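You operate a simulated robot arm through the tools that you are given. There is no shell and no other tool. Be economical: measure what you need, move in short steps, check, and stop when the job is done.

You are at the controls of a simulated robot arm. One attempt, no reset.

Task
Put the cartridge from the corner table on the blue plate there.

Only the result counts: the job must be done as asked and must still hold three seconds after the hand-in. Knocking over, shifting, dropping, spilling or breaking anything else fails it.

Robot
A 6-joint arm with a two-finger parallel gripper, fixed in place. Base frame: the origin is at the foot of the arm, x ahead of it, y to its left, z up; the work surface is at about z = 0. Lengths are in mm, angles in rad, forces in N, time in s.
With the tool pointing down near the work surface it reaches from about 180 to 460 mm from the base axis. Its first joint turns from -1.222 to 1.222 rad. Payload 1.9 kg.
Tool frame: the origin (TCP) lies between the finger pads and is the grasp point; the fingertips stand 23 mm ahead of it; z points along the fingers, y is the line along which they close. The gripper opens to 94 mm. The fingers are 38 mm wide and 10 mm thick; the gripper's body (54 by 96 mm) begins 39 mm behind the TCP.
Orientation is that of the tool frame in the base frame, as a unit quaternion [x, y, z, w]. With the fingers straight down and closing along the base's y, the tool's x points along the base's -x, its y along +y and its z along -z.

Tools
- The arm moves only by the tool servo_tool. Its argument "commands" is a list of rows, each a list of 4 numbers: the shift along the tool's x, y, z in cm, then the turn about the tool's z in rad. In form: [[dx, dy, dz, yaw], ...]. A call has 1 to 10 rows; each row shifts and turns the commanded pose from where the row before left it, along the tool's axes as they then stand. "fingers" is the gripper command, from -1 (shut) to 1 (fully open), values between in proportion, set as the call begins (left out, the last holds). A row lasts 0.2 s, in which the tool goes at most 50 mm and 0.15 rad; a call with a longer step from one row to the next is refused whole, and so is a gripper value outside its range. Where a pose cannot be reached the arm comes as near as it can. A force on the tool above 40 N (or 10 N above the force at the start of the call, whichever is more), or a blocked arm, ends the call early, and 0.2 s more pass. Each finger travels about 108 mm/s and halts on what it meets, pressing with about 38 N; the grip force reading is that of the motor and also rises with nothing between the fingers. The clock runs only during rows and for 0.2 s after the last one: add rows that do not move to give the fingers time. It gives the time, the measured TCP pose, the force on the tool (base axes), the opening and the grip force at its end, in the units of the frame above (readings bear some noise).
- Cameras (640 x 400 px; columns grow to the right, rows downward): "scene" is fixed at [44.8, 316.1, 427.3]; the picture's right is [-0.75, -0.67, 0.00], its down [-0.38, 0.43, -0.82] and it looks along [0.55, -0.61, -0.57] (base axes); focal length 266 px, centre (320, 200). "wrist" rides on the gripper at [-39, 0, -44] in the tool frame; the picture's right is [0.00, -1.00, 0.00], its down [0.97, 0.00, -0.24] and it looks along [0.24, 0.00, 0.97] (tool axes); focal length 218 px, centre (320, 200).
- capture(camera): a new picture of that camera. It takes no simulated time.
- locate(camera, pixels): for up to 12 pixels [column, row] of the newest picture of that camera ("zoom" is the newest enlarged one), the place [x, y, z] in the base frame of the surface seen there, good to about 2 mm, but the place of the scene camera against the robot may be out by one fixed shift of up to 18 mm in any direction. It takes no simulated time.
- close_up(camera, box): a new picture of the part [left, top, right, bottom] of that camera's present view, enlarged. It takes no simulated time.
- sign_off(): hands the job in; it is judged then, once.

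Go step by step. Measure first, check grasps and placings, and put right what went wrong. The budget is 60 turns and 20 pictures, counting those below and the enlarged ones. Unless the task says otherwise, let go and move clear before handing in, and close with one line.

The tools are called after "Call:" as a command line: name --pt "numbers of a row" for each row, then --argument value for the rest, lists and objects as JSON in quotes. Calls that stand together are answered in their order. servo_tool: Moves the arm, as the interface text tells. Its arguments: {"type":"object","properties":{"commands":{"type":"array","items":{"type":"array","items":{"type":"number"}}},"fingers":{"type":"number"}},"required":["commands"]} The other tools are called the same way: capture (camera) takes a picture; locate (camera, pixels) gives the place of the surface under pixels of a picture; close_up (camera, box) takes an enlarged picture of a part of a camera's view; sign_off () hands the job in.

At the start:

```text
time_s: 0.0
position: [303.5, -32.8, 270.6]
orientation: [0.001, 1.0, 0.001, 0.0]
contact_force: [0.0, -0.3, 0.3]
opening: 93.8
gripper_force: 0.1
```

scene: 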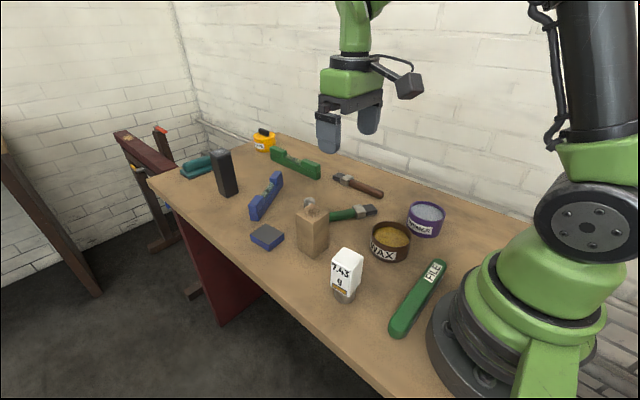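
wrist: 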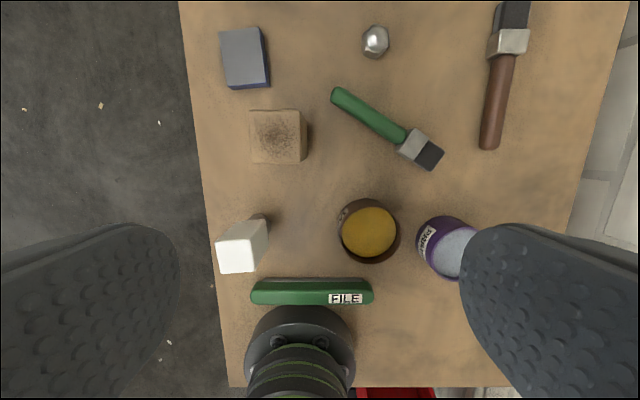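

The pictures show many items on the table, and I can't yet tell which are the cartridge and the blue plate. I'll enlarge the scene first.

Call:
close_up --camera "scene" --box '[150, 110, 310, 210]'

Call:
close_up --camera "scene" --box '[240, 190, 400, 290]'

```text
4.00 times, centred on (230, 160) of scene
```

zoom: 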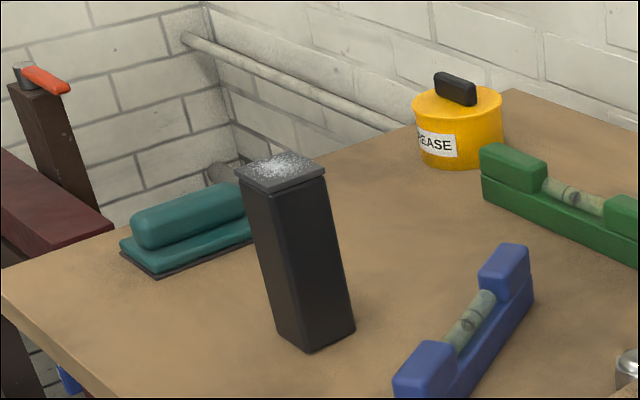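

```text
4.00 times, centred on (320, 240) of scene
```

zoom: 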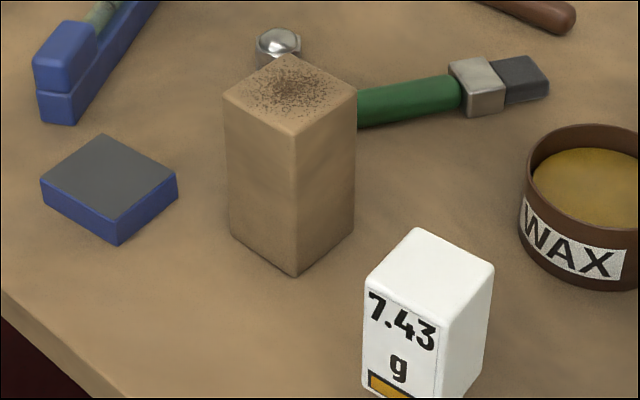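

The blue slab with a grey top at scene (267,237) looks like the plate. I still need a closer look at the white "7.43 g" item and at the tops of the tall boxes.

Call:
close_up --camera "scene" --box '[308, 240, 388, 310]'

Call:
close_up --camera "wrist" --box '[190, 10, 350, 290]'

```text
5.71 times, centred on (348, 275) of scene
```

zoom: 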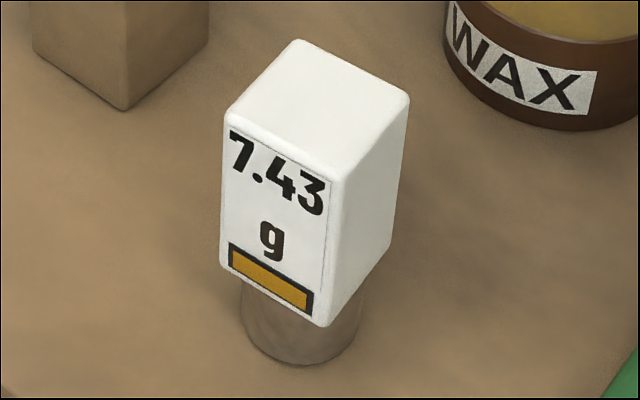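

```text
1.43 times, centred on (270, 150) of wrist
```

zoom: 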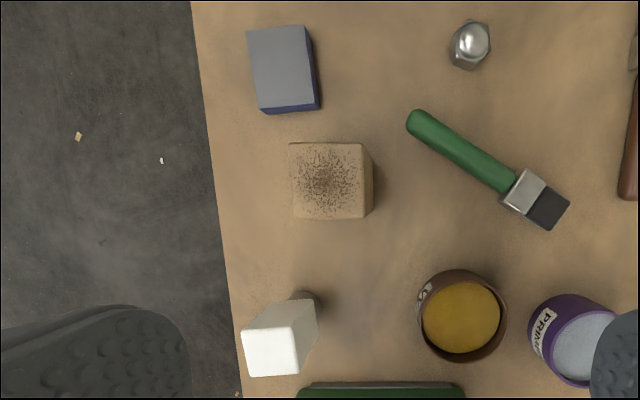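

The white block on a short post looks like a scale readout. The black box at (224,172) and the tan box at (312,230) are both candidates for the cartridge, so I'll measure the main items and then look from above.

Call:
capture --camera "scene"

Call:
locate --camera "scene" --pixels '[[220, 153], [228, 178], [228, 196], [266, 236], [267, 250], [312, 214], [313, 253], [347, 257], [344, 298], [267, 195], [205, 165], [264, 142]]'

Call:
locate --camera "wrist" --pixels '[[222, 32], [259, 28], [228, 87], [267, 85], [242, 58], [252, 112], [298, 112], [252, 161], [300, 161], [230, 255], [376, 40], [215, 180]]'

```text
13 pictures are left
```

scene: 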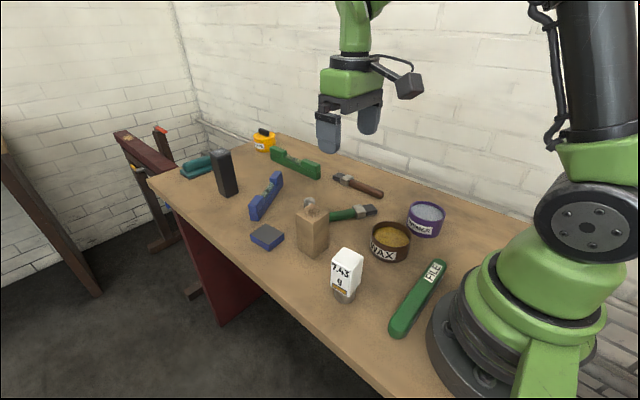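

```text
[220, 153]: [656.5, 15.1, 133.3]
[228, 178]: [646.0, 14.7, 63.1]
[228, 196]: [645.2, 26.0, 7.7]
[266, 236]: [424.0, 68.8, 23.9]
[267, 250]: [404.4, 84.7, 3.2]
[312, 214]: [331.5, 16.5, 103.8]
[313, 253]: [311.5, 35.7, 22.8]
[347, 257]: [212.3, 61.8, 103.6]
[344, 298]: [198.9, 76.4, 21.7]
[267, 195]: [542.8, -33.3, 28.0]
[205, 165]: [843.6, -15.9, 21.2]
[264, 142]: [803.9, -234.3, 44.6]
```

```text
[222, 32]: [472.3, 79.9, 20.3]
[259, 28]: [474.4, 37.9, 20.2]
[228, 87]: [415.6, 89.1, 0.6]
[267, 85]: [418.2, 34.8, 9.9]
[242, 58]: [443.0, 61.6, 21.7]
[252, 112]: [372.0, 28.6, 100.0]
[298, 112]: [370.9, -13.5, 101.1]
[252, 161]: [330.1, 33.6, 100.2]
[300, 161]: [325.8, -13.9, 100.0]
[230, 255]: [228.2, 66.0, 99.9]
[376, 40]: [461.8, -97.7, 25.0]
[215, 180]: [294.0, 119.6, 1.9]
```

The black box, at x≈650, is out of reach, while the tan and white ones are within reach. I'll take tighter enlargements to decide which one is the cartridge.

Call:
close_up --camera "wrist" --box '[240, 100, 320, 150]'

Call:
close_up --camera "scene" --box '[280, 190, 344, 230]'

Call:
close_up --camera "wrist" --box '[205, 205, 285, 285]'

```text
8.00 times, centred on (280, 125) of wrist
```

zoom: 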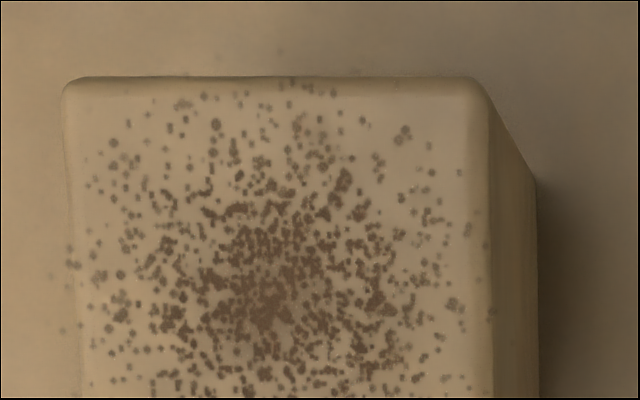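

```text
10.00 times, centred on (312, 210) of scene
```

zoom: 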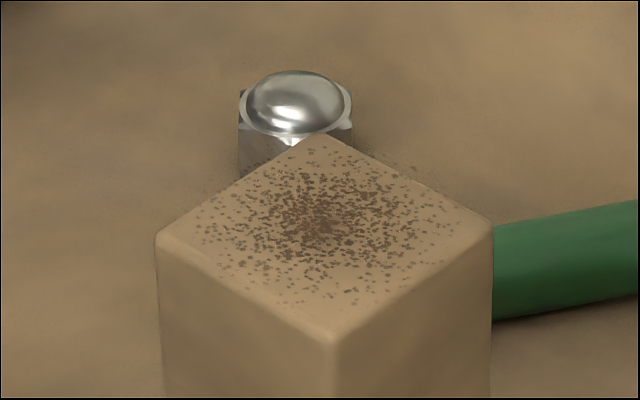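

```text
5.00 times, centred on (245, 245) of wrist
```

zoom: 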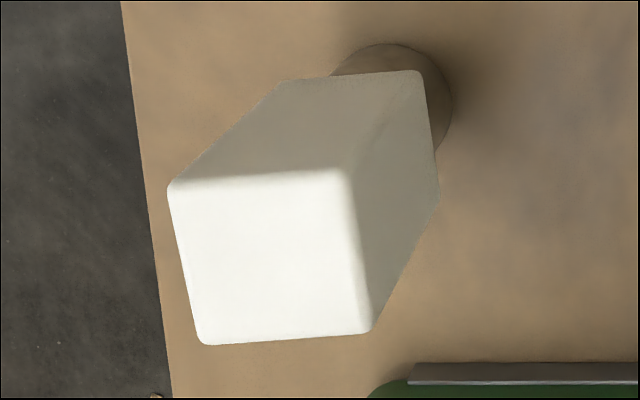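

The tan box is just a dusty block. The white one, with a weight label, colour swatch and round outlet below, reads as an ink cartridge. I'll measure it.

Call:
locate --camera "zoom" --pixels '[[178, 192], [338, 178], [365, 325], [207, 337], [270, 260], [400, 57], [448, 110], [415, 80], [430, 190], [300, 90], [500, 375], [435, 380]]'

Call:
close_up --camera "scene" --box '[240, 215, 300, 255]'

```text
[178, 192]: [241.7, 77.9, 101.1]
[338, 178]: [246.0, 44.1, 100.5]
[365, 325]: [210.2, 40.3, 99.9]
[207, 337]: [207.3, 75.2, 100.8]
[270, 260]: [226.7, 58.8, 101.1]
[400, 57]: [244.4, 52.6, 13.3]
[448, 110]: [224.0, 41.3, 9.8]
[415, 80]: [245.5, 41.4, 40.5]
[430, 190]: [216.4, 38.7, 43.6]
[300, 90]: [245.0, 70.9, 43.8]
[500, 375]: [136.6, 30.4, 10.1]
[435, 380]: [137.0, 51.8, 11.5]
```

```text
10.00 times, centred on (270, 235) of scene
```

zoom: 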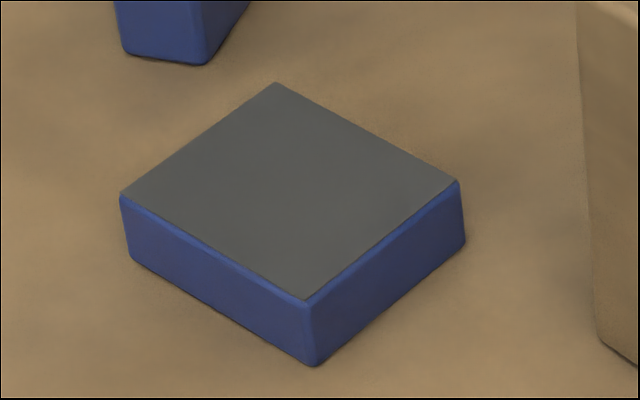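

The cartridge is centred at about (226.5, 59.5), its top is at z≈101, it measures about 36×36 mm, and it is turned by +0.115 rad. I'll go above it and align the tool.

Call:
servo_tool --pt "2.57 3.08 0 0" --pt "2.57 3.08 0 0" --pt "2.56 3.07 0 0" --pt "0 0 0 -0.115" --pt "0 0 4 0" --pt "0 0 3 0" --pt "0 0 0 0" --pt "0 0 0 0" --fingers 1

Call:
capture --camera "wrist"

```text
time_s: 1.8
position: [225.1, 61.0, 200.0]
orientation: [-0.056, 0.998, 0.0, 0.0]
contact_force: [0.5, -0.7, 0.3]
opening: 94.0
gripper_force: 0.0
```

```text
8 pictures are left
```

wrist: 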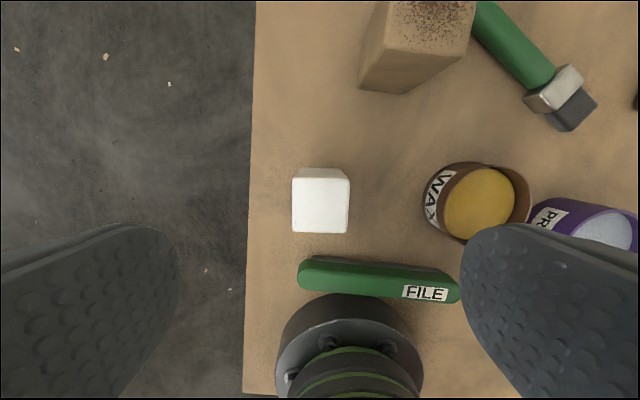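

The box edges are aligned with the image, with the box at (292–350, 178–233). I'll check its centre and the nearest tin clearance.

Call:
locate --camera "wrist" --pixels '[[295, 181], [347, 181], [294, 231], [347, 230], [321, 205], [428, 200], [450, 175], [440, 230], [380, 85], [305, 170], [380, 268]]'

```text
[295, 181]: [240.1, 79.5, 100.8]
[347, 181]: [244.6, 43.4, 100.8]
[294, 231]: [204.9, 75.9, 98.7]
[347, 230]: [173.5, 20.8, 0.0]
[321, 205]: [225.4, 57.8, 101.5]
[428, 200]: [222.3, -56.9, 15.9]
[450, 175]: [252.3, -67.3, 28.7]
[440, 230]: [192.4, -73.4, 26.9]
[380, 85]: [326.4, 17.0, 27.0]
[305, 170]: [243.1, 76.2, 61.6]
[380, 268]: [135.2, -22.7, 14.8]
```

The tool is within 1.5 mm of the box centre and the tins are well clear. I'll lower to z≈72.

Call:
servo_tool --pt "-0.1 -0.15 3.2 0" --pt "0 0 3.2 0" --pt "0 0 3.2 0" --pt "0 0 3.2 0" --pt "0 0 0 0" --pt "0 0 0 0"

```text
time_s: 3.2
position: [228.0, 58.2, 71.3]
orientation: [-0.057, 0.998, -0.001, 0.0]
contact_force: [-0.6, -0.3, -0.6]
opening: 94.1
gripper_force: 0.1
```

The tool is in place with no contact. I'll close the fingers.

Call:
servo_tool --pt "0 0 0 0" --pt "0 0 0 0" --pt "0 0 0 0" --pt "0 0 0 0" --fingers -1

```text
time_s: 4.2
position: [227.7, 58.5, 70.7]
orientation: [-0.056, 0.998, 0.0, 0.001]
contact_force: [-0.1, 0.5, 0.6]
opening: 39.6
gripper_force: 37.7
```

The fingers hold at 39.6 mm with 38 N of grip. I'll lift slightly and read the force.

Call:
servo_tool --pt "0 0 -1 0" --pt "0 0 -1 0" --pt "0 0 -4 0" --pt "0 0 -4 0" --pt "0 0 -4 0" --pt "0 0 0 0"

Call:
close_up --camera "scene" --box '[280, 140, 420, 310]'

```text
time_s: 5.6
position: [226.3, 59.1, 212.4]
orientation: [-0.057, 0.998, 0.001, 0.0]
contact_force: [0.7, -0.5, -1.6]
opening: 39.5
gripper_force: 37.8
```

```text
2.35 times, centred on (350, 225) of scene
```

zoom: 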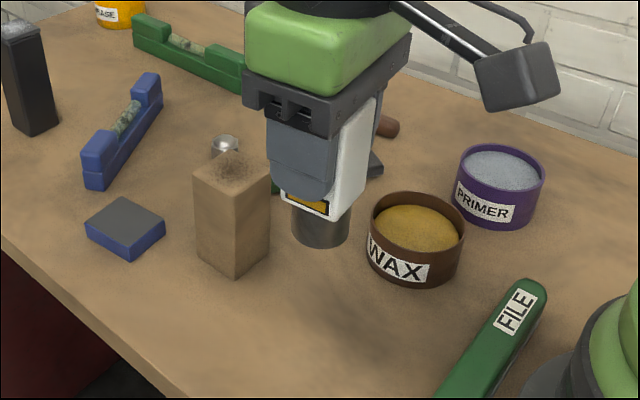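

The cartridge, round foot included, came up cleanly, with its foot at z≈141. I'll square the yaw, go forward at this height and re-measure the plate.

Call:
servo_tool --pt "0 0 0 0.056" --pt "0 0 0 0.056" --pt "-2.5 0 0 0" --pt "-3 0 0 0" --pt "-3 0 0 0" --pt "-2.5 0 0 0" --pt "0 0 0 0" --pt "0 0 0 0"

Call:
capture --camera "wrist"

```text
time_s: 7.4
position: [338.1, 58.6, 213.6]
orientation: [0.0, 1.0, 0.0, 0.0]
contact_force: [-0.4, 0.2, -2.1]
opening: 39.8
gripper_force: 37.8
```

```text
6 pictures are left
```

wrist: 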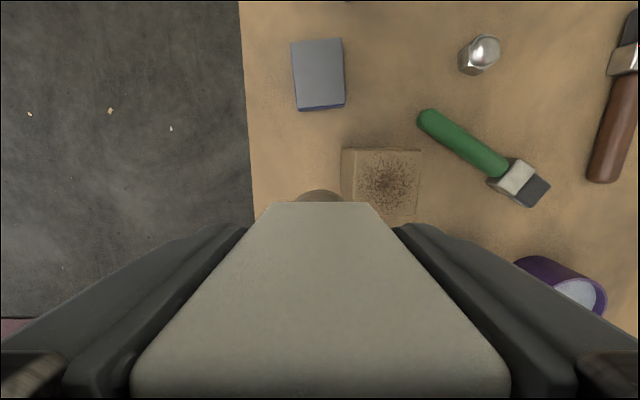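

The plate is clear at (291–345, 38–110). I'll measure its corners and the cartridge's foot.

Call:
locate --camera "wrist" --pixels '[[294, 44], [340, 41], [299, 103], [342, 101], [318, 72], [318, 194], [300, 199], [338, 199], [320, 230], [320, 350]]'

```text
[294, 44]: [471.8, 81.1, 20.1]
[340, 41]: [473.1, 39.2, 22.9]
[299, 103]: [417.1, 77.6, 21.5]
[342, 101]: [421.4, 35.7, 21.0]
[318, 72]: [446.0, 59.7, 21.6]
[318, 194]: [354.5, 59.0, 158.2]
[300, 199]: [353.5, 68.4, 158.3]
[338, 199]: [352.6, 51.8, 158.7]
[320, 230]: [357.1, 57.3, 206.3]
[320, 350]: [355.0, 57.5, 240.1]
```

The plate's top centre is (446, 58.5) at z≈21.3, and the foot sits under the TCP, so it should touch down at TCP z≈92. I'll go above the plate.

Call:
servo_tool --pt "-2.7 0 0 0" --pt "-2.7 0 0 0" --pt "-2.7 0 0 0" --pt "-2.6 0 0 0" --pt "0 0 3 0" --pt "0 0 3 0" --pt "0 0 3 0" --pt "0 0 0 0" --pt "0 0 0 0"

```text
time_s: 9.4
position: [444.1, 57.4, 122.6]
orientation: [0.0, 1.0, -0.001, 0.0]
contact_force: [-0.3, 0.0, -1.8]
opening: 39.7
gripper_force: 38.2
```

The arm reached (444, 57.4, 122.6) with the tool level. I'll lower gently toward contact.

Call:
servo_tool --pt "-0.1 0.1 1.2 0" --pt "0 0 1.0 0" --pt "0 0 0.4 0" --pt "0 0 0 0" --pt "0 0 0 0"

Call:
close_up --camera "scene" --box '[215, 140, 335, 265]'

```text
time_s: 10.6
position: [445.7, 59.7, 95.4]
orientation: [0.001, 1.0, 0.001, 0.001]
contact_force: [0.3, 0.0, -1.2]
opening: 39.9
gripper_force: 38.0
```

```text
3.20 times, centred on (275, 202) of scene
```

zoom: 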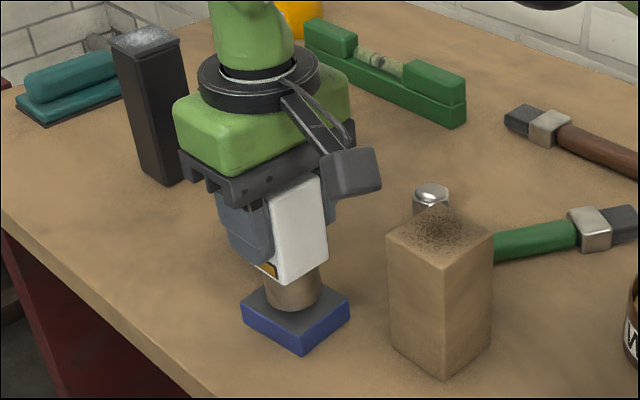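

The foot is centred over the plate with a few mm left to go. I'll lower in 1 mm steps.

Call:
servo_tool --pt "0 0 0.1 0" --pt "0 0 0.1 0" --pt "0 0 0 0"

```text
time_s: 11.4
position: [445.1, 59.4, 94.5]
orientation: [0.001, 1.0, 0.0, 0.001]
contact_force: [0.1, -0.8, -0.6]
opening: 39.8
gripper_force: 38.1
```

Call:
servo_tool --pt "0 0 0.1 0" --pt "0 0 0 0" --pt "0 0 0 0"

```text
time_s: 12.2
position: [445.5, 60.1, 93.7]
orientation: [0.0, 1.0, 0.0, 0.001]
contact_force: [0.0, 1.0, -1.5]
opening: 39.5
gripper_force: 37.9
```

The force still shows only the cartridge's weight, so there is no contact yet. I'll continue down 1 mm at a time.

Call:
servo_tool --pt "0 0 0.1 0" --pt "0 0 0 0" --pt "0 0 0 0"

Call:
servo_tool --pt "0 0 0.1 0" --pt "0 0 0 0" --pt "0 0 0 0"

```text
time_s: 13.0
position: [445.3, 59.9, 92.3]
orientation: [0.0, 1.0, 0.0, 0.001]
contact_force: [-0.3, 0.2, -0.8]
opening: 39.7
gripper_force: 38.3
```

```text
time_s: 13.8
position: [444.5, 59.4, 92.6]
orientation: [0.0, 1.0, -0.001, 0.001]
contact_force: [-0.3, -0.5, 1.9]
opening: 39.7
gripper_force: 37.8
```

The force flipped to +1.9 N at z≈92.5, so the foot is resting on the plate. I'll open the fingers, first slightly, then wide.

Call:
servo_tool --pt "0 0 0 0" --pt "0 0 0 0" --pt "0 0 0 0" --fingers 0.05

Call:
servo_tool --pt "0 0 0 0" --pt "0 0 0 0" --pt "0 0 0 0" --fingers 0.8

Call:
servo_tool --pt "0 0 -2 0" --pt "0 0 -3 0" --pt "0 0 -3 0" --pt "0 0 -3 0" --pt "4 0 0 0" --pt "4 0 0 0" --pt "4 0 0 0" --pt "0 0 0 0" --pt "0 0 0 0"

Call:
close_up --camera "scene" --box '[190, 120, 350, 270]'

Call:
capture --camera "wrist"

```text
time_s: 14.6
position: [444.8, 59.2, 91.5]
orientation: [0.0, 1.0, 0.001, -0.001]
contact_force: [1.1, -0.7, -0.5]
opening: 49.5
gripper_force: 0.0
```

```text
time_s: 15.4
position: [445.0, 59.5, 91.7]
orientation: [-0.001, 1.0, 0.0, 0.0]
contact_force: [0.2, 0.1, 0.1]
opening: 84.6
gripper_force: 0.0
```

```text
time_s: 17.4
position: [326.0, 60.1, 201.1]
orientation: [0.0, 1.0, 0.0, 0.001]
contact_force: [0.3, 0.9, 1.2]
opening: 84.4
gripper_force: 0.0
```

```text
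2.67 times, centred on (270, 195) of scene
```

zoom: 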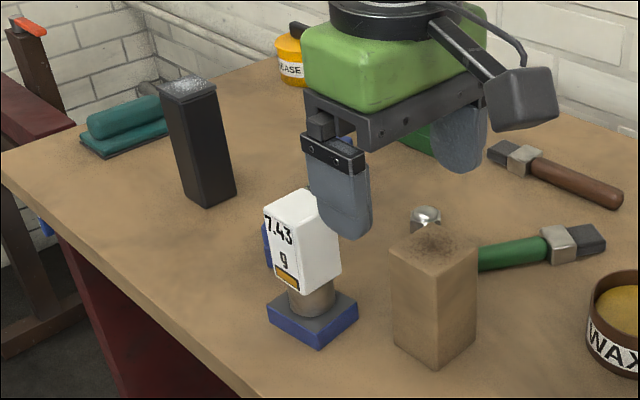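

```text
3 pictures are left
```

wrist: 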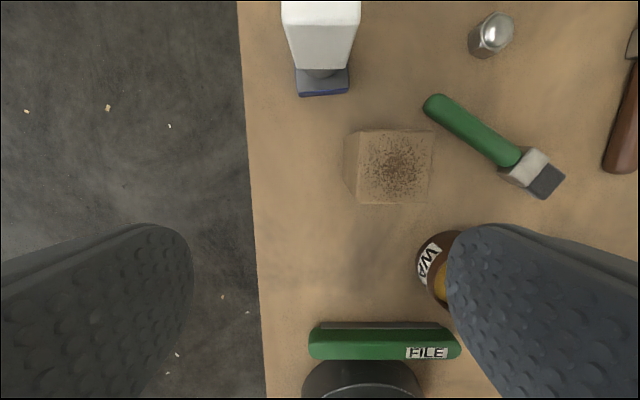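

The cartridge stands upright in the middle of the blue plate, at zoom (303,245). The gripper is clear and nothing else has moved, so I'm handing in.

Call:
sign_off

```text
The job is handed in.
```

I put the white "7.43 g" cartridge upright on the blue plate, and the gripper is clear with nothing else disturbed. No object is labelled "cartridge", so I chose this one by its weight label, colour swatch and round outlet.
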